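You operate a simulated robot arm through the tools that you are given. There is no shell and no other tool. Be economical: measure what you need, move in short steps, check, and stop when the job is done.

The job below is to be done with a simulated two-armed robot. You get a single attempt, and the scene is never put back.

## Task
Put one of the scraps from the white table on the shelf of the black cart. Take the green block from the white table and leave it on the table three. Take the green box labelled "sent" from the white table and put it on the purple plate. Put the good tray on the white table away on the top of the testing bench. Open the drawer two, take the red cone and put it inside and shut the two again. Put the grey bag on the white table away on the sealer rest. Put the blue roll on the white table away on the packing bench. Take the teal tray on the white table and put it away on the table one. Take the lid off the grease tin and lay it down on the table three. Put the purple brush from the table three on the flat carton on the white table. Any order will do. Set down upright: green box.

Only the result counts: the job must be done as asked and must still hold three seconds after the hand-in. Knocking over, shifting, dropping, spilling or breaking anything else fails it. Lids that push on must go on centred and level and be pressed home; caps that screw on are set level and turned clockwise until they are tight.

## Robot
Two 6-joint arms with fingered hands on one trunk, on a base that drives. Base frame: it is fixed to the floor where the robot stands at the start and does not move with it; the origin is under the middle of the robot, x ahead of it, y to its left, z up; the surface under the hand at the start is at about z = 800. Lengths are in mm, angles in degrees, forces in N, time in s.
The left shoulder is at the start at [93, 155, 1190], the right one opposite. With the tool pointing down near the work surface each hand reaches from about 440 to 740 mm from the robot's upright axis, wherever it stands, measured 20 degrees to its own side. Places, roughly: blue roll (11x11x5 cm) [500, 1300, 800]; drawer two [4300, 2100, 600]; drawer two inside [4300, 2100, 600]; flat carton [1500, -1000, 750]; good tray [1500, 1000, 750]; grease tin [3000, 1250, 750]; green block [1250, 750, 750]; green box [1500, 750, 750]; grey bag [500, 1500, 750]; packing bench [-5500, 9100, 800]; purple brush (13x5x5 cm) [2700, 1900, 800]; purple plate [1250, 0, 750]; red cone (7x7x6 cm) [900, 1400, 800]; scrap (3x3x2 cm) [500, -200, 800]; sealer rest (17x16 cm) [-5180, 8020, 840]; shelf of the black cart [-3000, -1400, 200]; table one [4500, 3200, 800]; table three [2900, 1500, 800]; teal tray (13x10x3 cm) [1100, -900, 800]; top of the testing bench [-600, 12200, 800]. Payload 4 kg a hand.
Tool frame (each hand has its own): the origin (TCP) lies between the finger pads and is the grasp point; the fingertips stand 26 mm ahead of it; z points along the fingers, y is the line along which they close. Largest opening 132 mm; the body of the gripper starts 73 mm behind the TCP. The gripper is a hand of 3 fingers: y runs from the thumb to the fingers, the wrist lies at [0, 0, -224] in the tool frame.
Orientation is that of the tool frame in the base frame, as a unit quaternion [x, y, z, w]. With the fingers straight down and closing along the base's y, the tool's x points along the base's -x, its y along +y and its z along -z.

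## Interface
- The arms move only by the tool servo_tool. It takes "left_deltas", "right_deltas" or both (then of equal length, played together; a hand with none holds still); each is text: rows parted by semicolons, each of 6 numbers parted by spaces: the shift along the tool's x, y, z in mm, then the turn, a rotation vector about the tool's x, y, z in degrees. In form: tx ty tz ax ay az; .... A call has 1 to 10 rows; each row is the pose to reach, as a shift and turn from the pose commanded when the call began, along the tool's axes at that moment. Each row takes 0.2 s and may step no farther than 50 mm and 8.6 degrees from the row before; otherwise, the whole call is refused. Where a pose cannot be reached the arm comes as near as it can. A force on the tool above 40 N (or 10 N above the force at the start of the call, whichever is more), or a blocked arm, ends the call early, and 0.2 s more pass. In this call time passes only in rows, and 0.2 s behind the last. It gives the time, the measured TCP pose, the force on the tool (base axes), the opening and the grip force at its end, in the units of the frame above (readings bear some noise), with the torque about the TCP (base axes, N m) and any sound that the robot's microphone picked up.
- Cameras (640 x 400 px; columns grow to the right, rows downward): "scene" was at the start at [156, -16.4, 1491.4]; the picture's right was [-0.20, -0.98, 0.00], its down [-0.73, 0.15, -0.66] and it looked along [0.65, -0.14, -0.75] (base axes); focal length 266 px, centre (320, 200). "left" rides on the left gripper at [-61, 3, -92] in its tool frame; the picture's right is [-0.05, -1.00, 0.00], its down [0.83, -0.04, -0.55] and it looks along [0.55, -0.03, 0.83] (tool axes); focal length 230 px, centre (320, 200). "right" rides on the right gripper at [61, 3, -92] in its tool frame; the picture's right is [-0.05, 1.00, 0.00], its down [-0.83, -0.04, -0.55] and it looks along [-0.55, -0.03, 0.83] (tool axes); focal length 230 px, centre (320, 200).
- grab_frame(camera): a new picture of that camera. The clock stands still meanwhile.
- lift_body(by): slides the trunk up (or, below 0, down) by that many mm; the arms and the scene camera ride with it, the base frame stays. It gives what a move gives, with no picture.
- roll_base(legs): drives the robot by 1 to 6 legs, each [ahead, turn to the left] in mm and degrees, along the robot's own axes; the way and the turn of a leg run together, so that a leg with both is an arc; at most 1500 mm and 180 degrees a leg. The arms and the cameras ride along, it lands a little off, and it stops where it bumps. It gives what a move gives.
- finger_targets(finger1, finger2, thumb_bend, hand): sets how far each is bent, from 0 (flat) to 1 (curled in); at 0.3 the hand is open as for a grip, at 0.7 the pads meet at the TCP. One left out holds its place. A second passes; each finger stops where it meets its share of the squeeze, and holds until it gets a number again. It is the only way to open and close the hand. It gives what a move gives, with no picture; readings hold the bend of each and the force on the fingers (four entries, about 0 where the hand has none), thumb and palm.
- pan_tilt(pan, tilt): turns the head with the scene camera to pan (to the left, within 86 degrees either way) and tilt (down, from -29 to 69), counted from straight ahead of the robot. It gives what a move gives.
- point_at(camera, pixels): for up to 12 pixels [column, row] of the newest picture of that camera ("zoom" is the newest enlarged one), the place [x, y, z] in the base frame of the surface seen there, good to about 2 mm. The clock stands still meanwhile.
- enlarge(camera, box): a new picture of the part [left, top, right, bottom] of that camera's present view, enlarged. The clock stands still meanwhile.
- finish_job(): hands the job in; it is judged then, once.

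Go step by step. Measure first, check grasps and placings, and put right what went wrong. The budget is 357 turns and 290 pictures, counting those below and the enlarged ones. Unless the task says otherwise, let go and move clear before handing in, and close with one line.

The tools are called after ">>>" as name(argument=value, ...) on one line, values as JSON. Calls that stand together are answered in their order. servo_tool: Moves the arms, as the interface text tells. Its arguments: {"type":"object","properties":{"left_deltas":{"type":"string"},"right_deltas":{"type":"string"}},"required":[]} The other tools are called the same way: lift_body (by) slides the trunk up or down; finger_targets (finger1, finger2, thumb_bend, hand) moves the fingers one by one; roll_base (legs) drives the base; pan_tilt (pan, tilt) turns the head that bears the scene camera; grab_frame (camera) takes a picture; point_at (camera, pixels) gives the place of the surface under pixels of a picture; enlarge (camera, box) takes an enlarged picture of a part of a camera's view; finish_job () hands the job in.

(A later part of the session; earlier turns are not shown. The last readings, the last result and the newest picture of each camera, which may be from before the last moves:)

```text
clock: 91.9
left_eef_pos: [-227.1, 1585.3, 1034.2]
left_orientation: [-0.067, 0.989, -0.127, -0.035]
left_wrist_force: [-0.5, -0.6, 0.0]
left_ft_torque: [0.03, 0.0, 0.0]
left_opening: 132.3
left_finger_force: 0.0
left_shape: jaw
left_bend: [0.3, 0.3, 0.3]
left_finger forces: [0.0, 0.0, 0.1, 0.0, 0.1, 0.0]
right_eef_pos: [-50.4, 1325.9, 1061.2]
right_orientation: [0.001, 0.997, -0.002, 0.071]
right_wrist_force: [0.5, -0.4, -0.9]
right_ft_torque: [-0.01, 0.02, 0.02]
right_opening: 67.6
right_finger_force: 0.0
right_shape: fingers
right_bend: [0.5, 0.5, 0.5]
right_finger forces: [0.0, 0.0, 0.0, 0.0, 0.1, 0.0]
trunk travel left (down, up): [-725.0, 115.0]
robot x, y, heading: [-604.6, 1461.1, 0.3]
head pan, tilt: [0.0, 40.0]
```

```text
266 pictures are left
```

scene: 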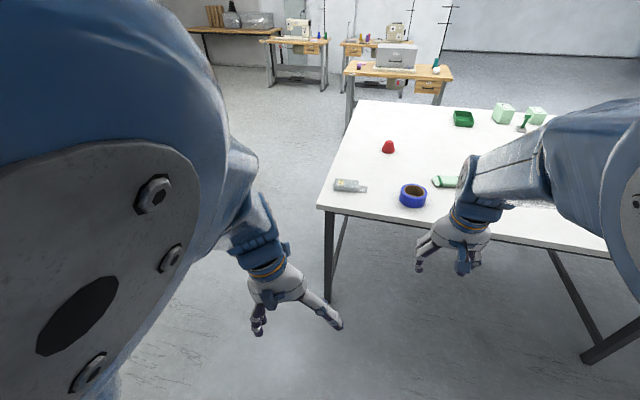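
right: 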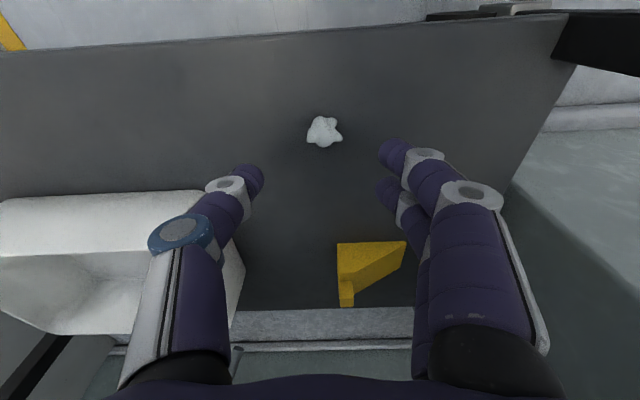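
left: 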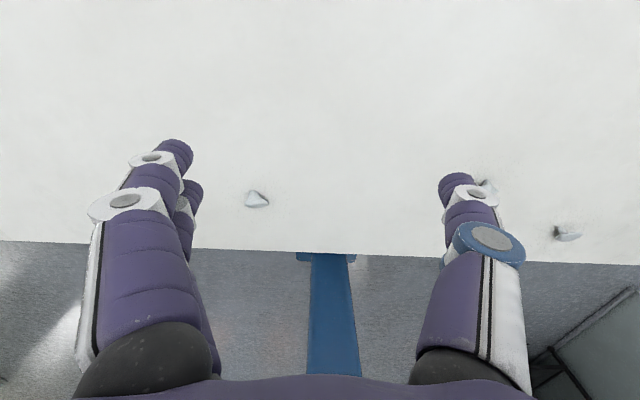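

The arms drift a little on each base move; I'll fix that before grasping. Enlarging the table to identify items.

>>> enlarge(camera="scene", box=[320, 95, 560, 245])

>>> point_at(camera="scene", pixels=[[345, 184], [362, 188], [338, 181], [412, 188], [400, 196], [425, 198], [411, 185], [388, 146], [462, 118], [501, 112], [535, 115], [443, 181]])

```text
2.67 times, centred on (440, 170) of scene
```

zoom: 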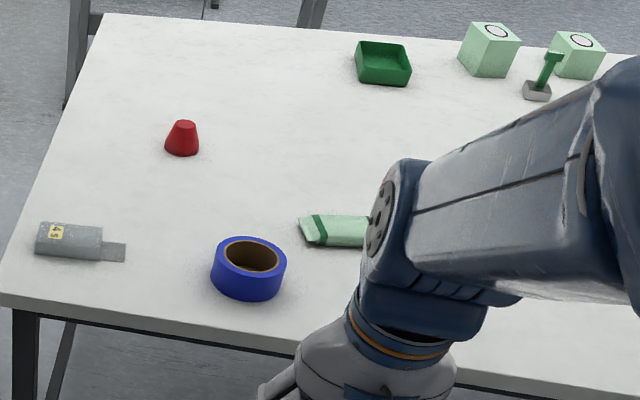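

```text
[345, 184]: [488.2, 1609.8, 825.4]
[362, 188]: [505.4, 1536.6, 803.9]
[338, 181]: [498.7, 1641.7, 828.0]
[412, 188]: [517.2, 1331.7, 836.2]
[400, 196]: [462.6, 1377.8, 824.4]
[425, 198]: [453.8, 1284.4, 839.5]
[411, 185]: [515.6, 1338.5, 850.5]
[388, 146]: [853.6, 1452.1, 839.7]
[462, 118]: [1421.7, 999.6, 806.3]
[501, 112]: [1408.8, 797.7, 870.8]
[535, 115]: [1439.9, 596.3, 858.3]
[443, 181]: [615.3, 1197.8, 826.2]
```

Items identified: grey "4's" bag at (488,1605), blue roll centre about (505,1333), cone, green tray and two boxes. I'll level both hands and extend the left one before driving up.

>>> servo_tool(left_deltas="-30 0 0 -5 -1.3 2.5; -60 0 0 -10 -2.7 5; -90 0 10 -14.6 -4 7.7; -120 0 20 -14.6 -4 7.7; -140 0 20 -14.6 -4 7.7", right_deltas="0 0 0 0 3 0; 0 0 0 0 5 0; 0 0 0 0 8.1 0; 0 0 0 0 8.1 0; 0 0 0 0 8.1 0")

>>> finger_targets(hand="right", finger1=0.15, finger2=0.15, thumb_bend=0.15)

```text
clock: 93.1
left_eef_pos: [-70.9, 1600.6, 1043.9]
left_orientation: [-0.005, 0.999, 0.007, 0.048]
left_wrist_force: [-0.1, 0.2, -0.4]
left_ft_torque: [0.02, 0.02, 0.03]
left_opening: 132.3
left_finger_force: 0.1
left_shape: jaw
left_bend: [0.3, 0.3, 0.3]
left_finger forces: [0.0, 0.0, 0.0, 0.0, 0.0, 0.0]
left hand out of reach, approached as far as the arm can: row 2, 3
right_eef_pos: [-51.1, 1325.9, 1062.7]
right_orientation: [0.001, 1.0, -0.002, 0.002]
right_wrist_force: [-0.1, 0.1, 0.5]
right_ft_torque: [0.02, 0.01, 0.0]
right_opening: 67.7
right_finger_force: 0.0
right_shape: fingers
right_bend: [0.5, 0.5, 0.5]
right_finger forces: [0.0, 0.0, 0.0, 0.1, 0.1, 0.0]
trunk travel left (down, up): [-725.0, 115.0]
robot x, y, heading: [-602.6, 1460.1, 0.4]
head pan, tilt: [0.0, 40.0]
```

```text
clock: 94.1
left_eef_pos: [-72.8, 1601.0, 1038.3]
left_orientation: [-0.004, 0.999, 0.006, 0.042]
left_wrist_force: [0.0, 0.0, 0.4]
left_ft_torque: [0.0, -0.02, -0.02]
left_opening: 132.2
left_finger_force: 0.2
left_shape: jaw
left_bend: [0.3, 0.3, 0.3]
left_finger forces: [0.1, 0.1, 0.1, 0.1, 0.0, 0.0]
right_eef_pos: [-52.6, 1326.3, 1062.5]
right_orientation: [0.001, 1.0, -0.003, 0.001]
right_wrist_force: [-0.3, 0.4, -0.2]
right_ft_torque: [0.01, 0.0, -0.01]
right_opening: 164.2
right_finger_force: 0.0
right_shape: fingers
right_bend: [0.15, 0.15, 0.15]
right_finger forces: [0.0, 0.0, 0.1, 0.0, 0.0, 0.0]
trunk travel left (down, up): [-725.0, 115.0]
robot x, y, heading: [-600.8, 1460.2, 0.3]
head pan, tilt: [0.0, 40.0]
```

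Opening at bend 0.15 is 164 mm, enough for the roll. Now I yaw the left hand by 86° (for closing along x on the bag).

>>> servo_tool(left_deltas="0 0 0 0 0 -8.5; 0 0 0 0 0 -17; 0 0 0 0 0 -25.5; 0 0 0 0 0 -34; 0 0 0 0 0 -42.5; 0 0 0 0 0 -51; 0 0 0 0 0 -59.5; 0 0 0 0 0 -68; 0 0 0 0 0 -76.5; 0 0 0 0 0 -85")

>>> roll_base(legs=[[560, 0]])

>>> grab_frame(camera="left")

>>> grab_frame(camera="right")

```text
clock: 96.3
left_eef_pos: [-76.3, 1601.8, 1034.9]
left_orientation: [-0.679, 0.733, -0.021, 0.034]
left_wrist_force: [0.9, -0.3, 0.5]
left_ft_torque: [0.01, 0.01, 0.01]
left_opening: 132.0
left_finger_force: 0.0
left_shape: jaw
left_bend: [0.3, 0.3, 0.3]
left_finger forces: [0.0, 0.0, 0.0, 0.0, 0.1, 0.0]
right_eef_pos: [-52.3, 1326.3, 1061.1]
right_orientation: [0.0, 1.0, -0.003, 0.002]
right_wrist_force: [-0.2, 0.0, 0.2]
right_ft_torque: [-0.01, -0.02, 0.02]
right_opening: 164.4
right_finger_force: 0.2
right_shape: fingers
right_bend: [0.15, 0.15, 0.15]
right_finger forces: [0.0, 0.1, 0.0, 0.1, 0.0, 0.1]
trunk travel left (down, up): [-725.0, 115.0]
robot x, y, heading: [-602.7, 1458.2, 0.4]
head pan, tilt: [0.0, 40.0]
```

```text
clock: 99.3
left_eef_pos: [451.7, 1607.0, 1036.7]
left_orientation: [-0.679, 0.733, -0.021, 0.033]
left_wrist_force: [-0.6, 0.7, -0.9]
left_ft_torque: [0.01, -0.05, 0.01]
left_opening: 131.9
left_finger_force: 0.0
left_shape: jaw
left_bend: [0.3, 0.3, 0.3]
left_finger forces: [0.1, 0.0, 0.0, 0.0, 0.1, 0.0]
right_eef_pos: [475.5, 1332.5, 1062.4]
right_orientation: [0.0, 1.0, -0.003, 0.001]
right_wrist_force: [0.6, 0.0, 0.6]
right_ft_torque: [0.02, 0.0, 0.02]
right_opening: 164.7
right_finger_force: 0.0
right_shape: fingers
right_bend: [0.15, 0.15, 0.15]
right_finger forces: [0.0, 0.0, 0.0, 0.0, 0.0, 0.0]
trunk travel left (down, up): [-725.0, 115.0]
robot x, y, heading: [-79.2, 1463.8, 0.4]
head pan, tilt: [0.0, 40.0]
```

```text
264 pictures are left
```

left: 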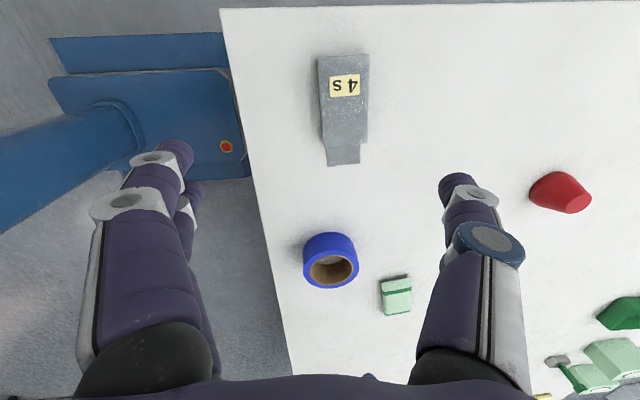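

```text
263 pictures are left
```

right: 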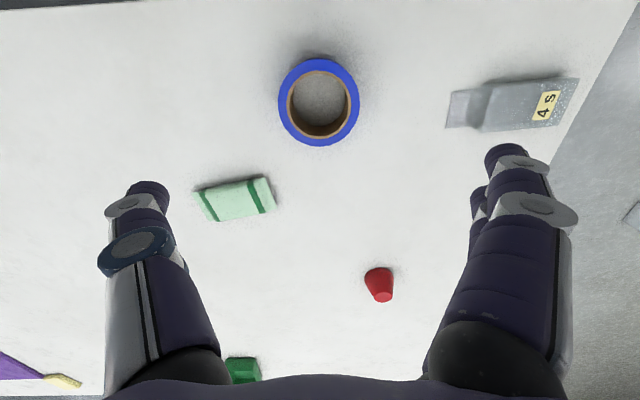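

Both targets are visible: bag at left image (343,85), roll at right image (319,102). Measuring.

>>> point_at(camera="left", pixels=[[344, 70], [343, 100], [322, 90], [367, 90], [345, 128], [343, 155], [343, 57]])

>>> point_at(camera="right", pixels=[[283, 102], [356, 102], [319, 64], [319, 140], [319, 100], [450, 108], [575, 95], [238, 200]])

```text
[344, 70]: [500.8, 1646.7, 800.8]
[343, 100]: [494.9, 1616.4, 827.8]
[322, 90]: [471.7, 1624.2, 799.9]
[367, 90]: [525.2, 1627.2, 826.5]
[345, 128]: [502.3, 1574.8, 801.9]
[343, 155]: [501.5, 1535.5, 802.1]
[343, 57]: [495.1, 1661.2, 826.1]
```

```text
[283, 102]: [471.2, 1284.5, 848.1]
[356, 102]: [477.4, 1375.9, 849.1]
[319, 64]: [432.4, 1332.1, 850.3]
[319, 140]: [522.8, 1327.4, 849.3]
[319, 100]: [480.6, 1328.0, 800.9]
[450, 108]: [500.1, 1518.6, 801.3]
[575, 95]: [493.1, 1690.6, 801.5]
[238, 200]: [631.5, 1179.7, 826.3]
```

Bag body centre (498,1617), top z 827; roll centre (477,1330), top z 850. Lowering both to just above their items.

>>> servo_tool(left_deltas="-2 -10 35 0 0 0; -4 -20 70 0 0 0; -6 -30 105 0 0 0; -8 -40 140 0 0 0; -10 -46 165 0 0 0; -10 -46 165 0 0 0", right_deltas="0 0 37 0 0 0; 0 0 74 0 0 0; 0 0 110 0 0 0; 0 0 146 0 0 0; 0 0 180 0 0 0; 0 0 180 0 0 0")

>>> grab_frame(camera="left")

>>> grab_frame(camera="right")

```text
clock: 100.7
left_eef_pos: [483.7, 1616.7, 888.9]
left_orientation: [-0.676, 0.735, -0.032, 0.039]
left_wrist_force: [0.7, -0.1, 0.4]
left_ft_torque: [0.02, -0.01, 0.04]
left_opening: 131.8
left_finger_force: 0.2
left_shape: jaw
left_bend: [0.3, 0.3, 0.3]
left_finger forces: [0.0, 0.0, 0.0, 0.0, 0.1, 0.0]
left hand out of reach, approached as far as the arm can: row 5, 6
right_eef_pos: [460.7, 1329.5, 893.0]
right_orientation: [0.001, 1.0, -0.004, 0.011]
right_wrist_force: [0.1, -0.1, 0.8]
right_ft_torque: [-0.01, -0.01, -0.02]
right_opening: 164.5
right_finger_force: 0.0
right_shape: fingers
right_bend: [0.15, 0.15, 0.15]
right_finger forces: [0.0, 0.1, 0.0, 0.1, 0.1, 0.0]
trunk travel left (down, up): [-725.0, 115.0]
robot x, y, heading: [-75.2, 1464.8, 0.2]
head pan, tilt: [0.0, 40.0]
```

```text
262 pictures are left
```

left: 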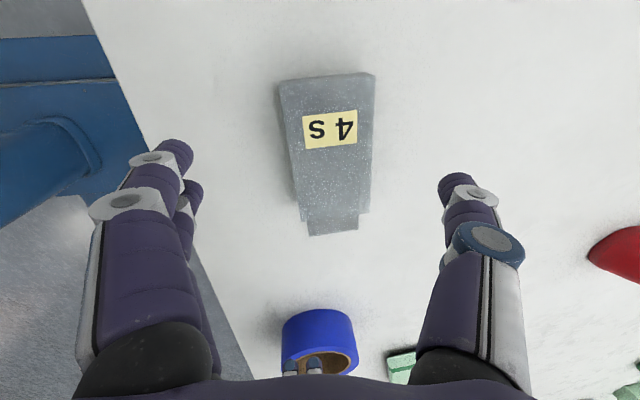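

```text
261 pictures are left
```

right: 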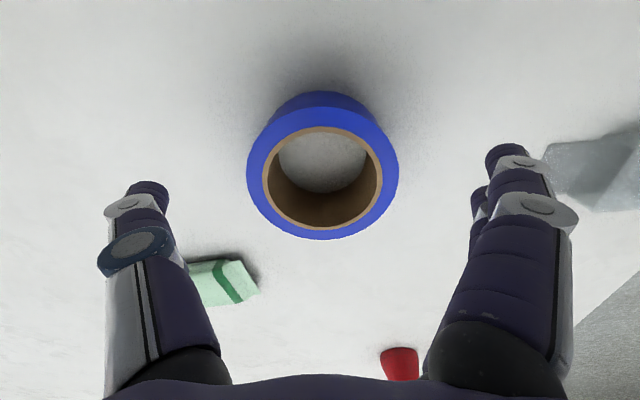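

The left hand hit its reach limit in this yaw, so I'll centre both laterally and use the trunk to go lower.

>>> servo_tool(left_deltas="0 -7 0 0 0 0; 0 -14 0 0 0 0; 0 -14 0 0 0 0", right_deltas="-8 0 0 0 0 0; -16 0 0 0 0 0; -16 0 0 0 0 0")

>>> lift_body(by=-48)

>>> grab_frame(camera="left")

>>> grab_frame(camera="right")

```text
clock: 101.5
left_eef_pos: [487.8, 1617.2, 890.9]
left_orientation: [-0.676, 0.735, -0.034, 0.039]
left_wrist_force: [-0.7, -0.4, 0.5]
left_ft_torque: [-0.02, 0.01, -0.03]
left_opening: 132.2
left_finger_force: 0.1
left_shape: jaw
left_bend: [0.3, 0.3, 0.3]
left_finger forces: [0.1, 0.0, 0.0, 0.0, 0.0, 0.0]
left hand out of reach, approached as far as the arm can: row 1, 2, 3
right_eef_pos: [479.0, 1329.4, 892.4]
right_orientation: [0.002, 1.0, -0.004, 0.01]
right_wrist_force: [-0.5, -0.7, -0.5]
right_ft_torque: [0.03, 0.04, 0.0]
right_opening: 164.6
right_finger_force: 0.0
right_shape: fingers
right_bend: [0.15, 0.15, 0.15]
right_finger forces: [0.1, 0.0, 0.1, 0.0, 0.0, 0.0]
trunk travel left (down, up): [-725.0, 115.0]
robot x, y, heading: [-76.1, 1460.7, 0.5]
head pan, tilt: [0.0, 40.0]
```

```text
clock: 102.4
left_eef_pos: [488.2, 1615.9, 843.8]
left_orientation: [-0.677, 0.735, -0.034, 0.039]
left_wrist_force: [-0.8, 0.0, 0.2]
left_ft_torque: [-0.01, 0.02, 0.0]
left_opening: 132.1
left_finger_force: 0.0
left_shape: jaw
left_bend: [0.3, 0.3, 0.3]
left_finger forces: [0.0, 0.0, 0.1, 0.1, 0.0, 0.0]
right_eef_pos: [476.4, 1330.1, 844.6]
right_orientation: [0.0, 1.0, -0.005, 0.012]
right_wrist_force: [-0.4, 0.7, 0.5]
right_ft_torque: [0.03, 0.01, 0.01]
right_opening: 164.5
right_finger_force: 0.0
right_shape: fingers
right_bend: [0.15, 0.15, 0.15]
right_finger forces: [0.0, 0.0, 0.1, 0.0, 0.0, 0.0]
trunk travel left (down, up): [-677.0, 163.0]
robot x, y, heading: [-77.6, 1464.5, 0.8]
head pan, tilt: [0.0, 40.0]
```

```text
260 pictures are left
```

left: 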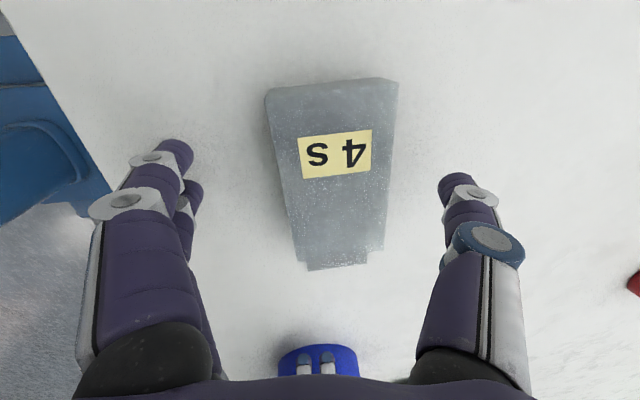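

```text
259 pictures are left
```

right: 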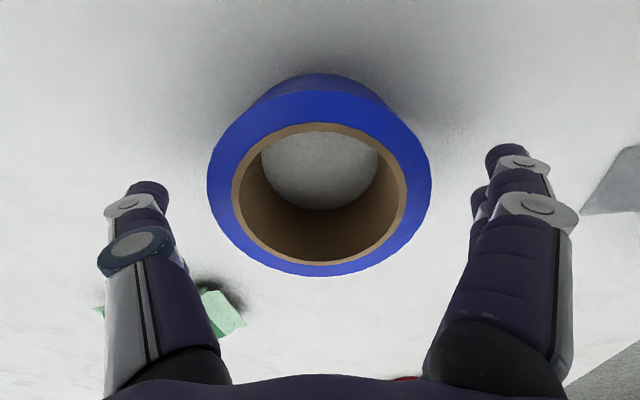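

Both hands straddle their items. Lowering 7 mm more, then closing both.

>>> lift_body(by=-7)

>>> finger_targets(hand="left", finger1=0.68, finger2=0.68, thumb_bend=0.68)

>>> finger_targets(hand="right", finger1=0.5, finger2=0.5, thumb_bend=0.5)

>>> grab_frame(camera="left")

>>> grab_frame(camera="right")

```text
clock: 103.0
left_eef_pos: [487.3, 1616.3, 835.7]
left_orientation: [-0.676, 0.735, -0.033, 0.038]
left_wrist_force: [0.6, -0.1, 0.5]
left_ft_torque: [0.01, 0.01, 0.01]
left_opening: 132.2
left_finger_force: 0.0
left_shape: jaw
left_bend: [0.3, 0.3, 0.3]
left_finger forces: [0.1, 0.1, 0.0, 0.0, 0.0, 0.1]
right_eef_pos: [477.4, 1329.1, 837.4]
right_orientation: [0.001, 1.0, -0.005, 0.011]
right_wrist_force: [-0.5, 0.2, -0.3]
right_ft_torque: [-0.01, 0.04, -0.03]
right_opening: 164.7
right_finger_force: 0.0
right_shape: fingers
right_bend: [0.15, 0.15, 0.15]
right_finger forces: [0.1, 0.1, 0.0, 0.0, 0.0, 0.0]
trunk travel left (down, up): [-670.0, 170.0]
robot x, y, heading: [-73.4, 1465.2, 0.4]
head pan, tilt: [0.0, 40.0]
```

```text
clock: 104.0
left_eef_pos: [487.0, 1616.1, 836.1]
left_orientation: [-0.676, 0.735, -0.033, 0.039]
left_wrist_force: [-2.4, -0.3, 6.4]
left_ft_torque: [0.08, 0.3, 0.0]
left_opening: 58.8
left_finger_force: 22.8
left_shape: fingers
left_bend: [0.53, 0.55, 0.59]
left_finger forces: [13.8, 11.8, 0.0, 0.1, 20.1, 0.1]
right_eef_pos: [477.4, 1329.4, 838.2]
right_orientation: [0.001, 1.0, -0.004, 0.011]
right_wrist_force: [0.2, 0.1, 0.0]
right_ft_torque: [0.01, -0.02, 0.0]
right_opening: 164.5
right_finger_force: 0.1
right_shape: fingers
right_bend: [0.15, 0.15, 0.15]
right_finger forces: [0.0, 0.0, 0.0, 0.0, 0.0, 0.0]
trunk travel left (down, up): [-670.0, 170.0]
robot x, y, heading: [-75.6, 1461.8, 0.5]
head pan, tilt: [0.0, 40.0]
```

```text
clock: 105.0
left_eef_pos: [486.1, 1616.3, 836.4]
left_orientation: [-0.676, 0.735, -0.033, 0.04]
left_wrist_force: [-1.3, 0.0, 7.3]
left_ft_torque: [0.02, 0.27, 0.02]
left_opening: 58.6
left_finger_force: 23.4
left_shape: fingers
left_bend: [0.53, 0.55, 0.59]
left_finger forces: [13.7, 11.8, 0.0, 0.1, 20.2, 0.0]
right_eef_pos: [477.1, 1329.0, 837.3]
right_orientation: [0.001, 1.0, -0.004, 0.011]
right_wrist_force: [-0.5, -0.3, 1.5]
right_ft_torque: [0.16, 0.0, 0.03]
right_opening: 102.2
right_finger_force: 20.7
right_shape: fingers
right_bend: [0.41, 0.42, 0.45]
right_finger forces: [11.7, 9.0, 0.1, 0.1, 20.9, 0.1]
trunk travel left (down, up): [-670.0, 170.0]
robot x, y, heading: [-74.5, 1464.1, 0.5]
head pan, tilt: [0.0, 40.0]
```

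```text
258 pictures are left
```

left: 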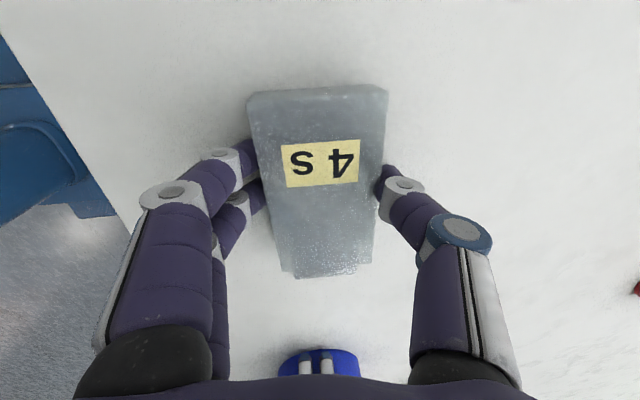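

```text
257 pictures are left
```

right: 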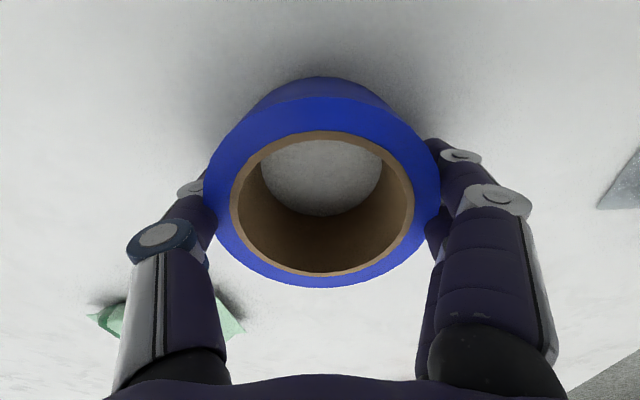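

Both are gripped (bag 23 N, roll 21 N). Lifting by trunk.

>>> lift_body(by=150)

>>> grab_frame(camera="left")

>>> grab_frame(camera="right")

```text
clock: 106.7
left_eef_pos: [487.8, 1615.4, 984.8]
left_orientation: [-0.676, 0.735, -0.033, 0.039]
left_wrist_force: [-0.1, 0.1, 0.0]
left_ft_torque: [0.01, 0.02, -0.01]
left_opening: 58.8
left_finger_force: 20.5
left_shape: fingers
left_bend: [0.53, 0.55, 0.59]
left_finger forces: [9.8, 10.2, 0.1, 0.0, 20.1, 0.0]
right_eef_pos: [477.6, 1329.8, 986.8]
right_orientation: [0.0, 1.0, -0.004, 0.011]
right_wrist_force: [0.1, -0.3, -1.0]
right_ft_torque: [0.01, 0.03, 0.02]
right_opening: 102.4
right_finger_force: 20.4
right_shape: fingers
right_bend: [0.41, 0.42, 0.45]
right_finger forces: [11.5, 9.0, 0.0, 0.0, 20.6, 0.0]
trunk travel left (down, up): [-820.0, 20.0]
robot x, y, heading: [-75.7, 1464.4, 0.6]
head pan, tilt: [0.0, 40.0]
```

```text
256 pictures are left
```

left: 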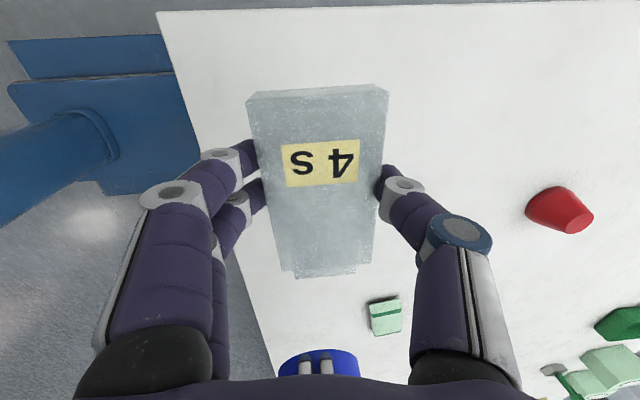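

```text
255 pictures are left
```

right: 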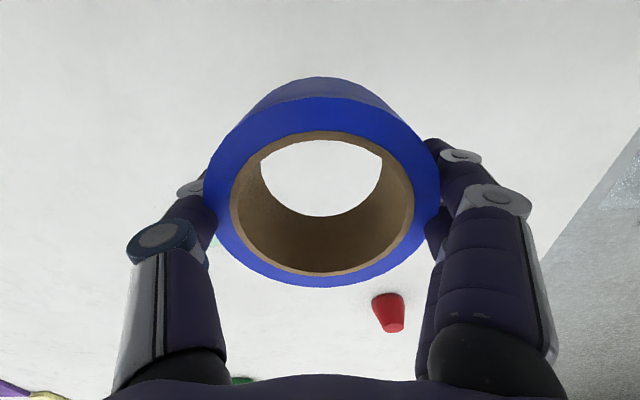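

Both held. Backing away 700 mm and turning to face +y to survey the route.

>>> roll_base(legs=[[-700, 0], [0, 110]])

>>> pan_tilt(pan=0, tilt=10)

>>> grab_frame(camera="scene")

```text
clock: 115.7
left_eef_pos: [-1137.6, 1904.2, 985.3]
left_orientation: [0.985, 0.163, -0.013, -0.048]
left_wrist_force: [-0.1, -0.4, -0.4]
left_ft_torque: [-0.01, 0.03, 0.04]
left_opening: 58.1
left_finger_force: 18.8
left_shape: fingers
left_bend: [0.53, 0.55, 0.59]
left_finger forces: [9.4, 9.7, 0.0, 0.0, 19.0, 0.0]
right_eef_pos: [-870.7, 2008.9, 986.3]
right_orientation: [0.836, -0.548, -0.006, -0.01]
right_wrist_force: [0.2, 0.1, -1.0]
right_ft_torque: [-0.03, -0.01, 0.0]
right_opening: 101.1
right_finger_force: 18.9
right_shape: fingers
right_bend: [0.41, 0.42, 0.46]
right_finger forces: [9.7, 9.2, 0.0, 0.0, 18.7, 0.0]
trunk travel left (down, up): [-820.0, 20.0]
robot x, y, heading: [-755.1, 1459.8, 114.2]
head pan, tilt: [0.0, 40.0]
```

```text
clock: 116.6
left_eef_pos: [-1132.8, 1887.8, 996.4]
left_orientation: [0.985, 0.163, -0.018, -0.057]
left_wrist_force: [0.3, -0.3, 0.8]
left_ft_torque: [-0.01, 0.0, 0.01]
left_opening: 58.1
left_finger_force: 18.9
left_shape: fingers
left_bend: [0.53, 0.55, 0.59]
left_finger forces: [9.6, 9.7, 0.0, 0.1, 19.2, 0.0]
right_eef_pos: [-858.4, 1994.1, 992.4]
right_orientation: [0.83, -0.557, -0.012, -0.008]
right_wrist_force: [-0.4, -0.9, -0.7]
right_ft_torque: [-0.01, -0.02, -0.02]
right_opening: 101.0
right_finger_force: 19.7
right_shape: fingers
right_bend: [0.42, 0.42, 0.46]
right_finger forces: [10.1, 9.6, 0.0, 0.0, 19.4, 0.0]
trunk travel left (down, up): [-820.0, 20.0]
robot x, y, heading: [-757.5, 1458.5, 114.3]
head pan, tilt: [0.0, 10.0]
```

```text
254 pictures are left
```

scene: 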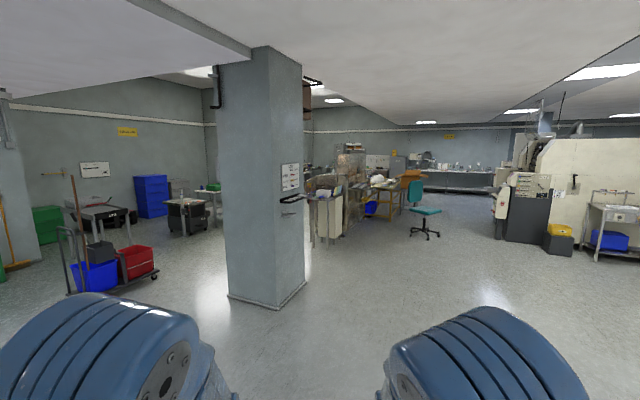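

A pillar stands at (265,300) on the route; the packing area appears near (370,195). Measuring and enlarging.

>>> point_at(camera="scene", pixels=[[278, 308], [306, 280], [228, 296], [330, 243], [380, 217], [425, 236], [370, 190], [405, 178], [440, 170], [325, 200], [345, 160], [560, 252]])

>>> enlarge(camera="scene", box=[280, 120, 520, 270])

```text
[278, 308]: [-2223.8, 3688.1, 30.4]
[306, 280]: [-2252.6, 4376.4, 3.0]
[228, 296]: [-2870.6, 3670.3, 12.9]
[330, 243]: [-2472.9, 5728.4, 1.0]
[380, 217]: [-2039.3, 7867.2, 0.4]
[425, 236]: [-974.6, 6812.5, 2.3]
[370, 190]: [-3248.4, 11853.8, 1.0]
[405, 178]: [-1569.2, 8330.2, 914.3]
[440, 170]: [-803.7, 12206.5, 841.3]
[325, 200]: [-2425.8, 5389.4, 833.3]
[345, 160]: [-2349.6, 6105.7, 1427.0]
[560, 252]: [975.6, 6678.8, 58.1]
```

```text
2.67 times, centred on (400, 195) of scene
```

zoom: 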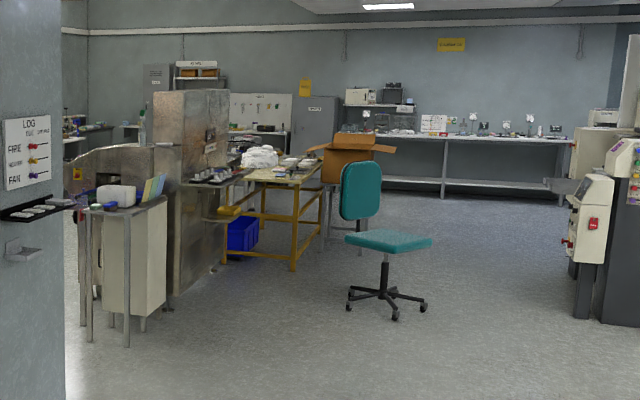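

The target area lies behind the pillar. I'll measure the left-hand passage objects.

>>> enlarge(camera="scene", box=[0, 130, 240, 280])

>>> point_at(camera="scene", pixels=[[155, 278], [70, 293], [185, 236], [210, 225], [130, 245], [205, 190], [215, 250], [150, 215], [195, 180], [222, 240]])

```text
2.67 times, centred on (120, 205) of scene
```

zoom: 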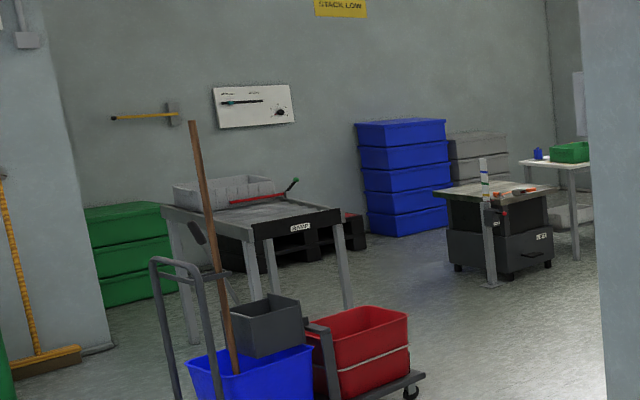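

```text
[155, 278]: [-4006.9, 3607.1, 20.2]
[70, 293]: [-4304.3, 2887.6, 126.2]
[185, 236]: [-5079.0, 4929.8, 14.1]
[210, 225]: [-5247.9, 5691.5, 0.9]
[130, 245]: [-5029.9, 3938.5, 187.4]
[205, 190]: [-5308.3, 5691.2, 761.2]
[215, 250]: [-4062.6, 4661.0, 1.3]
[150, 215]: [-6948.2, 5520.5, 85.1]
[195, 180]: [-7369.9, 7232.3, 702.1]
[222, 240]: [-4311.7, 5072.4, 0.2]
```

There's a ~1.1 m passage between the pillar (x −2870) and the red-bin cart (x −3950). Driving to about (−3400,3000) and looking up the passage.

>>> roll_base(legs=[[0, 35.4], [1020, 0], [1020, 0], [1020, 0], [0, -60]])

>>> grab_frame(camera="scene")

```text
clock: 120.2
left_eef_pos: [-1398.2, 1628.2, 1016.5]
left_orientation: [0.885, 0.46, -0.049, -0.063]
left_wrist_force: [0.3, -0.1, 0.7]
left_ft_torque: [-0.03, 0.03, 0.0]
left_opening: 57.4
left_finger_force: 18.9
left_shape: fingers
left_bend: [0.53, 0.55, 0.59]
left_finger forces: [9.4, 9.8, 0.1, 0.1, 19.3, 0.0]
right_eef_pos: [-1234.5, 1887.6, 1014.5]
right_orientation: [0.956, -0.291, -0.034, 0.003]
right_wrist_force: [1.1, 0.2, -1.3]
right_ft_torque: [0.0, -0.02, -0.01]
right_opening: 100.0
right_finger_force: 19.9
right_shape: fingers
right_bend: [0.42, 0.43, 0.46]
right_finger forces: [10.5, 9.8, 0.0, 0.0, 19.3, 0.1]
trunk travel left (down, up): [-820.0, 20.0]
robot x, y, heading: [-861.1, 1521.4, 152.1]
head pan, tilt: [0.0, 10.0]
stopped in leg 2: the robot was blocked; the commanded pose is now the measured one
```

```text
251 pictures are left
```

scene: 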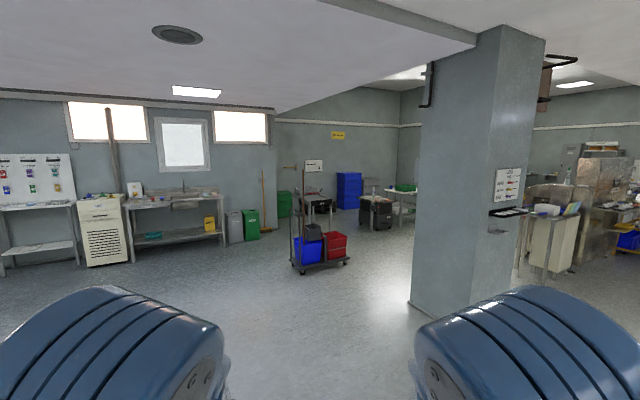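

The base was blocked after ~120 mm; something low nearby. Looking down ahead.

>>> pan_tilt(pan=0, tilt=60)

>>> grab_frame(camera="scene")

```text
clock: 121.3
left_eef_pos: [-1400.5, 1630.0, 1015.0]
left_orientation: [0.885, 0.459, -0.049, -0.062]
left_wrist_force: [0.0, 0.6, -0.1]
left_ft_torque: [-0.01, -0.03, 0.0]
left_opening: 57.5
left_finger_force: 19.7
left_shape: fingers
left_bend: [0.53, 0.55, 0.59]
left_finger forces: [9.5, 9.8, 0.1, 0.0, 19.3, 0.0]
right_eef_pos: [-1237.7, 1889.5, 1019.7]
right_orientation: [0.956, -0.29, -0.041, 0.003]
right_wrist_force: [0.3, -0.5, -1.1]
right_ft_torque: [0.02, -0.04, 0.01]
right_opening: 100.0
right_finger_force: 20.0
right_shape: fingers
right_bend: [0.42, 0.43, 0.46]
right_finger forces: [10.6, 9.7, 0.1, 0.0, 19.3, 0.0]
trunk travel left (down, up): [-820.0, 20.0]
robot x, y, heading: [-864.7, 1526.7, 151.8]
head pan, tilt: [0.0, 60.0]
```

```text
250 pictures are left
```

scene: 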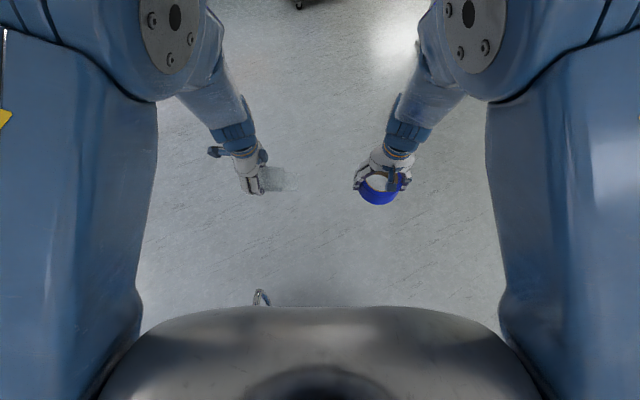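

Something metallic shows at (262,297) just in front of the base; enlarge and measure.

>>> enlarge(camera="scene", box=[200, 250, 340, 338])

>>> point_at(camera="scene", pixels=[[259, 292], [265, 295], [258, 302], [270, 304], [300, 296], [230, 290], [372, 182], [290, 178], [380, 205]])

```text
4.55 times, centred on (270, 294) of scene
```

zoom: 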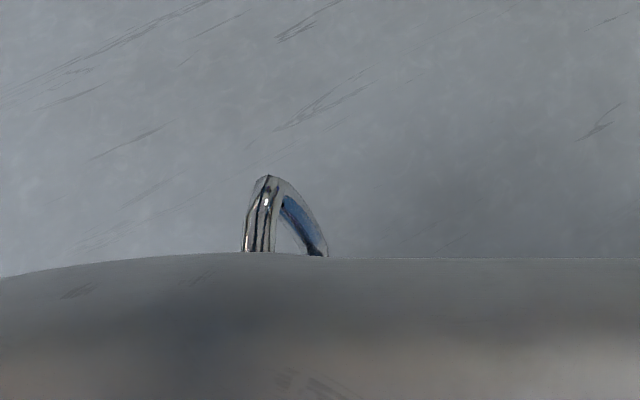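

```text
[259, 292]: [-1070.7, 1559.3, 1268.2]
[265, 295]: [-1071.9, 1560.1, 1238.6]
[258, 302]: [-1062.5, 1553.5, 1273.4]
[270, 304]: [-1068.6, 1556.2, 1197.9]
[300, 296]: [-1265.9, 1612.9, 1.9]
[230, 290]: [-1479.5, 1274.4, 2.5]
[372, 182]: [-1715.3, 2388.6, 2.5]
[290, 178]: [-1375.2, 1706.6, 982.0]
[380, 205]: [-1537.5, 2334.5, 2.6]
```

That hook is at z≈1250 near the chest, probably part of the robot; the floor ahead looks empty. I'll look to both sides low.

>>> pan_tilt(pan=75, tilt=55)

>>> grab_frame(camera="scene")

>>> pan_tilt(pan=-75, tilt=55)

>>> grab_frame(camera="scene")

```text
clock: 122.8
left_eef_pos: [-1400.3, 1630.7, 1015.3]
left_orientation: [0.885, 0.459, -0.049, -0.063]
left_wrist_force: [0.0, 0.5, 0.5]
left_ft_torque: [-0.02, 0.0, 0.01]
left_opening: 57.5
left_finger_force: 19.6
left_shape: fingers
left_bend: [0.53, 0.55, 0.59]
left_finger forces: [9.5, 9.7, 0.0, 0.0, 19.3, 0.1]
right_eef_pos: [-1241.0, 1890.7, 1021.5]
right_orientation: [0.956, -0.291, -0.044, 0.003]
right_wrist_force: [0.3, -0.2, -1.9]
right_ft_torque: [-0.05, -0.02, 0.01]
right_opening: 100.0
right_finger_force: 19.6
right_shape: fingers
right_bend: [0.42, 0.43, 0.46]
right_finger forces: [10.6, 9.7, 0.0, 0.1, 19.3, 0.1]
trunk travel left (down, up): [-820.0, 20.0]
robot x, y, heading: [-866.4, 1522.5, 152.3]
head pan, tilt: [75.0, 55.0]
```

```text
248 pictures are left
```

scene: 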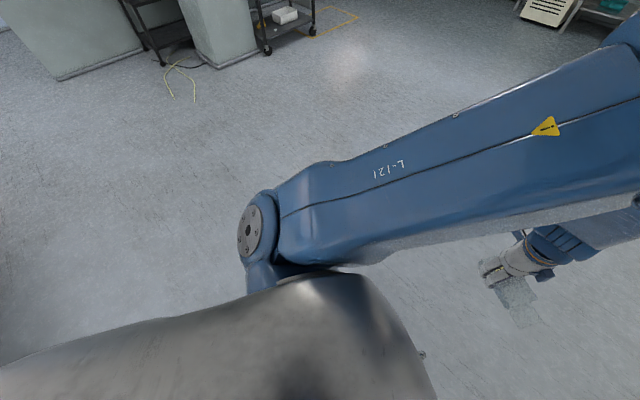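

```text
clock: 125.2
left_eef_pos: [-1401.2, 1631.2, 1015.0]
left_orientation: [0.885, 0.459, -0.05, -0.062]
left_wrist_force: [0.5, 0.4, 0.2]
left_ft_torque: [0.02, -0.02, -0.02]
left_opening: 57.5
left_finger_force: 19.0
left_shape: fingers
left_bend: [0.53, 0.55, 0.59]
left_finger forces: [9.5, 9.8, 0.0, 0.0, 19.3, 0.1]
right_eef_pos: [-1240.7, 1891.4, 1021.3]
right_orientation: [0.956, -0.291, -0.044, 0.002]
right_wrist_force: [0.2, 0.4, -1.7]
right_ft_torque: [0.0, -0.03, 0.02]
right_opening: 100.2
right_finger_force: 20.3
right_shape: fingers
right_bend: [0.42, 0.43, 0.46]
right_finger forces: [10.5, 9.7, 0.0, 0.1, 19.3, 0.0]
trunk travel left (down, up): [-820.0, 20.0]
robot x, y, heading: [-866.1, 1524.8, 152.0]
head pan, tilt: [-75.0, 55.0]
```

```text
247 pictures are left
```

scene: 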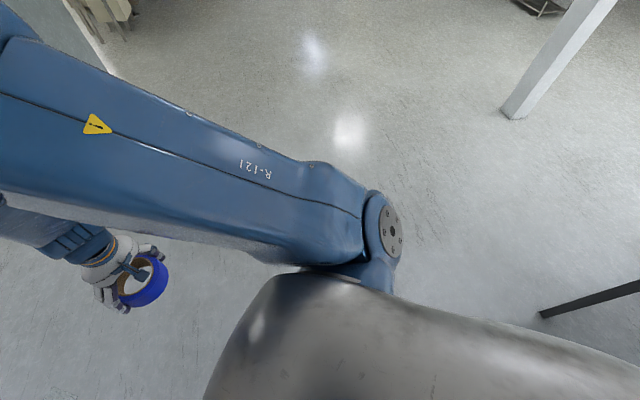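

No obstacle seen near the base. Retrying with a short leg.

>>> roll_base(legs=[[300, 0]])

```text
clock: 127.2
left_eef_pos: [-1657.2, 1770.0, 1016.2]
left_orientation: [0.886, 0.457, -0.05, -0.062]
left_wrist_force: [0.6, 0.0, -0.8]
left_ft_torque: [0.04, -0.03, 0.05]
left_opening: 57.8
left_finger_force: 19.4
left_shape: fingers
left_bend: [0.53, 0.55, 0.59]
left_finger forces: [9.5, 9.8, 0.1, 0.0, 19.2, 0.0]
right_eef_pos: [-1498.2, 2029.9, 1023.9]
right_orientation: [0.955, -0.292, -0.045, 0.002]
right_wrist_force: [0.7, -1.1, -1.5]
right_ft_torque: [0.0, 0.0, 0.03]
right_opening: 100.0
right_finger_force: 19.3
right_shape: fingers
right_bend: [0.42, 0.43, 0.46]
right_finger forces: [10.7, 9.9, 0.1, 0.0, 19.4, 0.1]
trunk travel left (down, up): [-820.0, 20.0]
robot x, y, heading: [-1125.8, 1661.3, 151.8]
head pan, tilt: [-75.0, 55.0]
```

That worked, so the stop was spurious. Continuing to (−3400,3000).

>>> roll_base(legs=[[0, -2.3], [880, 0], [880, 0], [880, 0], [0, -59]])

>>> pan_tilt(pan=0, tilt=12)

>>> grab_frame(camera="scene")

```text
clock: 128.0
left_eef_pos: [-1623.0, 1750.3, 1044.1]
left_orientation: [0.877, 0.469, -0.041, -0.09]
left_wrist_force: [1.1, -1.2, 0.1]
left_ft_torque: [0.03, -0.02, 0.01]
left_opening: 57.6
left_finger_force: 19.0
left_shape: fingers
left_bend: [0.53, 0.55, 0.59]
left_finger forces: [9.5, 9.8, 0.0, 0.0, 19.3, 0.0]
right_eef_pos: [-1445.2, 2023.8, 1051.5]
right_orientation: [0.944, -0.321, -0.071, 0.016]
right_wrist_force: [0.2, 0.4, -2.4]
right_ft_torque: [-0.01, 0.0, -0.02]
right_opening: 99.9
right_finger_force: 19.3
right_shape: fingers
right_bend: [0.42, 0.43, 0.46]
right_finger forces: [10.1, 9.8, 0.0, 0.1, 18.7, 0.0]
trunk travel left (down, up): [-820.0, 20.0]
robot x, y, heading: [-1126.0, 1662.3, 150.5]
head pan, tilt: [-75.0, 55.0]
stopped in leg 1: the robot was blocked; the commanded pose is now the measured one
```

```text
clock: 129.5
left_eef_pos: [-1623.9, 1750.6, 1044.6]
left_orientation: [0.877, 0.469, -0.042, -0.091]
left_wrist_force: [0.5, -0.1, -0.2]
left_ft_torque: [0.0, 0.0, -0.02]
left_opening: 57.7
left_finger_force: 19.4
left_shape: fingers
left_bend: [0.53, 0.55, 0.59]
left_finger forces: [9.5, 9.9, 0.0, 0.0, 19.3, 0.0]
right_eef_pos: [-1445.1, 2024.0, 1050.4]
right_orientation: [0.944, -0.322, -0.072, 0.016]
right_wrist_force: [1.0, 0.8, -2.1]
right_ft_torque: [0.0, 0.0, 0.0]
right_opening: 100.1
right_finger_force: 19.8
right_shape: fingers
right_bend: [0.42, 0.43, 0.46]
right_finger forces: [10.2, 9.7, 0.0, 0.1, 18.8, 0.1]
trunk travel left (down, up): [-820.0, 20.0]
robot x, y, heading: [-1121.2, 1662.1, 150.8]
head pan, tilt: [0.0, 12.0]
```

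```text
246 pictures are left
```

scene: 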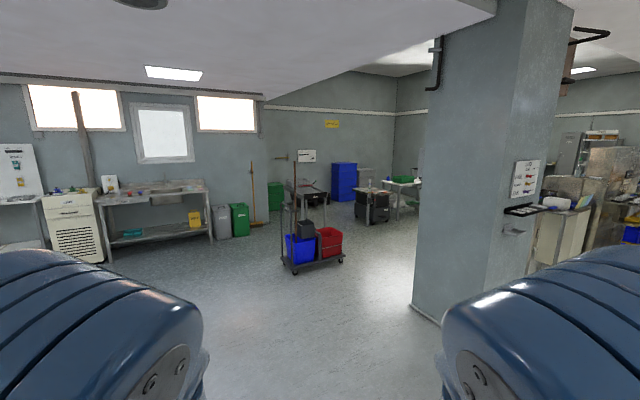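

The arms have swung inward (about 460–480 mm from the axis) and tilted, likely what blocks the drive. I'll re-extend and level both.

>>> servo_tool(left_deltas="0 -25 5 -4 0 0; 0 -50 10 -8 0 0; 0 -70 20 -11.5 0 0; 0 -70 20 -11.5 0 0", right_deltas="-25 0 5 1.3 2.5 -2.7; -50 0 10 2.6 5 -5.4; -80 0 20 3.9 7.5 -8.1; -90 0 20 3.9 7.5 -8.1")

```text
clock: 130.5
left_eef_pos: [-1678.4, 1792.8, 1035.1]
left_orientation: [0.886, 0.464, 0.002, -0.003]
left_wrist_force: [0.4, -0.1, -0.3]
left_ft_torque: [0.02, 0.02, 0.01]
left_opening: 57.4
left_finger_force: 19.0
left_shape: fingers
left_bend: [0.54, 0.55, 0.59]
left_finger forces: [9.2, 10.0, 0.0, 0.0, 19.1, 0.1]
right_eef_pos: [-1518.6, 2076.6, 1038.5]
right_orientation: [0.968, -0.251, 0.001, -0.006]
right_wrist_force: [0.2, 0.9, -1.8]
right_ft_torque: [0.03, -0.01, 0.0]
right_opening: 99.9
right_finger_force: 18.5
right_shape: fingers
right_bend: [0.42, 0.43, 0.46]
right_finger forces: [9.8, 9.3, 0.0, 0.1, 17.7, 0.0]
trunk travel left (down, up): [-820.0, 20.0]
robot x, y, heading: [-1129.0, 1657.6, 150.6]
head pan, tilt: [0.0, 12.0]
```

Arms are level and extended. Driving on.

>>> roll_base(legs=[[880, 0], [880, 0], [880, 0]])

```text
clock: 143.4
left_eef_pos: [-3914.7, 3134.0, 1035.8]
left_orientation: [0.896, 0.443, 0.002, -0.003]
left_wrist_force: [0.4, -0.3, 0.5]
left_ft_torque: [0.01, 0.0, -0.01]
left_opening: 57.6
left_finger_force: 18.8
left_shape: fingers
left_bend: [0.54, 0.55, 0.59]
left_finger forces: [9.2, 9.9, 0.0, 0.0, 19.1, 0.0]
right_eef_pos: [-3741.2, 3410.5, 1039.2]
right_orientation: [0.962, -0.274, 0.001, -0.007]
right_wrist_force: [-0.6, -1.3, -1.6]
right_ft_torque: [-0.01, 0.0, 0.0]
right_opening: 99.8
right_finger_force: 18.2
right_shape: fingers
right_bend: [0.42, 0.43, 0.46]
right_finger forces: [9.4, 9.2, 0.0, 0.0, 17.5, 0.1]
trunk travel left (down, up): [-820.0, 20.0]
robot x, y, heading: [-3363.9, 2973.4, 148.2]
head pan, tilt: [0.0, 12.0]
```

Straight driving doesn't disturb the arms. Turning to face +y and looking.

>>> roll_base(legs=[[0, -54]])

>>> grab_frame(camera="scene")

```text
clock: 146.4
left_eef_pos: [-3572.2, 3493.2, 1044.1]
left_orientation: [1.0, -0.003, 0.001, -0.01]
left_wrist_force: [-0.1, -0.4, 1.7]
left_ft_torque: [0.01, -0.01, 0.0]
left_opening: 57.1
left_finger_force: 18.7
left_shape: fingers
left_bend: [0.54, 0.55, 0.59]
left_finger forces: [9.1, 9.9, 0.1, 0.0, 18.9, 0.1]
right_eef_pos: [-3243.7, 3519.4, 1048.2]
right_orientation: [0.738, -0.675, -0.002, -0.011]
right_wrist_force: [0.1, -0.4, -1.7]
right_ft_torque: [-0.01, 0.02, -0.01]
right_opening: 99.5
right_finger_force: 17.8
right_shape: fingers
right_bend: [0.42, 0.43, 0.46]
right_finger forces: [8.8, 9.2, 0.1, 0.0, 17.2, 0.0]
trunk travel left (down, up): [-820.0, 20.0]
robot x, y, heading: [-3375.7, 2978.2, 95.3]
head pan, tilt: [0.0, 12.0]
```

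```text
245 pictures are left
```

scene: 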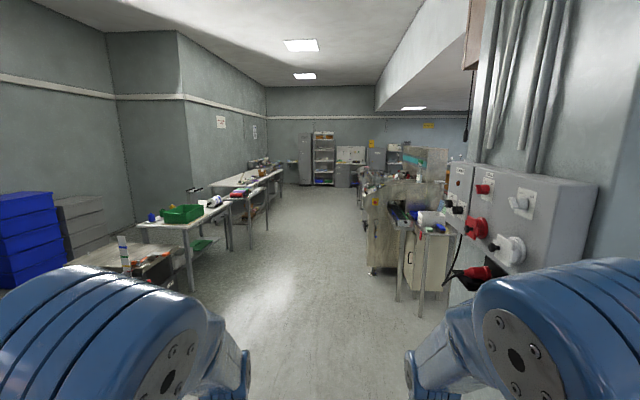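

The corridor ahead is clear. Benches line the left wall; I'll measure them.

>>> enlarge(camera="scene", box=[130, 120, 370, 270])

>>> point_at(camera="scene", pixels=[[182, 215], [230, 212], [192, 290], [240, 182], [275, 172], [267, 232], [231, 250], [262, 165], [250, 190], [378, 275], [360, 195], [345, 180]])

```text
2.67 times, centred on (250, 195) of scene
```

zoom: 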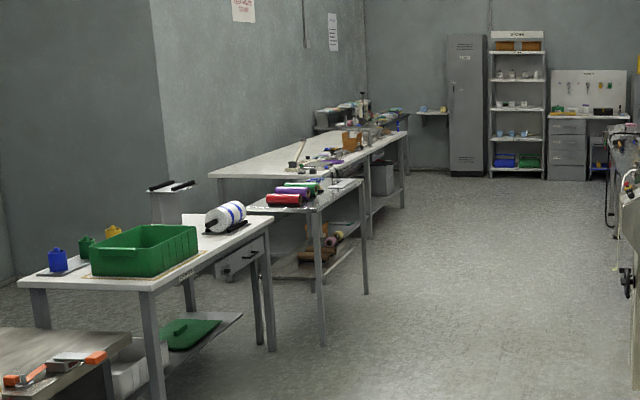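

```text
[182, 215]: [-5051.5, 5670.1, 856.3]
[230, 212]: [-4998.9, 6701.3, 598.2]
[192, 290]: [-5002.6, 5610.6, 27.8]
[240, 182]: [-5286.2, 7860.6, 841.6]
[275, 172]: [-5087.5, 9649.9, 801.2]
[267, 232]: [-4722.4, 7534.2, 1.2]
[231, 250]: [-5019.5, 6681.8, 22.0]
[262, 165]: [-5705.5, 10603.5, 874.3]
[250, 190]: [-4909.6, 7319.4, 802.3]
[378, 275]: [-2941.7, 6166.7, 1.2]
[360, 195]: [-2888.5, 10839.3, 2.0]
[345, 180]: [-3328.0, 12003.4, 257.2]
```

Benches front edges at about x −4720…−5000. I'll drive up the corridor to about (−3850,7000) and look left.

>>> roll_base(legs=[[0, 1.5], [1400, 0], [1400, 0], [1250, 0]])

>>> pan_tilt(pan=55, tilt=20)

>>> grab_frame(camera="scene")

```text
clock: 166.3
left_eef_pos: [-4171.3, 7501.4, 1053.9]
left_orientation: [0.999, 0.035, -0.001, -0.021]
left_wrist_force: [0.0, 0.4, -0.2]
left_ft_torque: [0.02, 0.02, -0.02]
left_opening: 57.4
left_finger_force: 19.3
left_shape: fingers
left_bend: [0.54, 0.55, 0.59]
left_finger forces: [9.4, 9.7, 0.0, 0.0, 19.0, 0.0]
right_eef_pos: [-3842.1, 7551.2, 1058.2]
right_orientation: [0.761, -0.648, -0.008, -0.019]
right_wrist_force: [-0.1, -0.1, -1.3]
right_ft_torque: [-0.01, -0.01, 0.01]
right_opening: 99.1
right_finger_force: 18.1
right_shape: fingers
right_bend: [0.42, 0.43, 0.46]
right_finger forces: [9.0, 9.5, 0.1, 0.0, 17.6, 0.0]
trunk travel left (down, up): [-820.0, 20.0]
robot x, y, heading: [-3939.7, 7018.4, 99.4]
head pan, tilt: [0.0, 12.0]
```

```text
clock: 167.6
left_eef_pos: [-4171.7, 7486.8, 1062.9]
left_orientation: [0.999, 0.038, 0.001, -0.03]
left_wrist_force: [1.4, -0.4, -0.1]
left_ft_torque: [0.01, 0.01, 0.0]
left_opening: 57.2
left_finger_force: 19.4
left_shape: fingers
left_bend: [0.54, 0.55, 0.59]
left_finger forces: [9.4, 9.7, 0.1, 0.0, 19.1, 0.0]
right_eef_pos: [-3837.1, 7536.0, 1064.8]
right_orientation: [0.76, -0.649, -0.014, -0.025]
right_wrist_force: [0.1, 0.4, -2.2]
right_ft_torque: [-0.05, 0.02, -0.02]
right_opening: 98.9
right_finger_force: 18.0
right_shape: fingers
right_bend: [0.42, 0.43, 0.46]
right_finger forces: [9.4, 9.4, 0.0, 0.1, 17.7, 0.1]
trunk travel left (down, up): [-820.0, 20.0]
robot x, y, heading: [-3937.4, 7020.2, 99.3]
head pan, tilt: [55.0, 20.0]
```

```text
243 pictures are left
```

scene: 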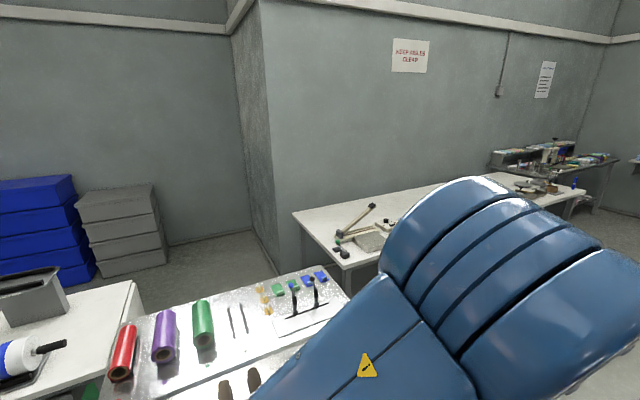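

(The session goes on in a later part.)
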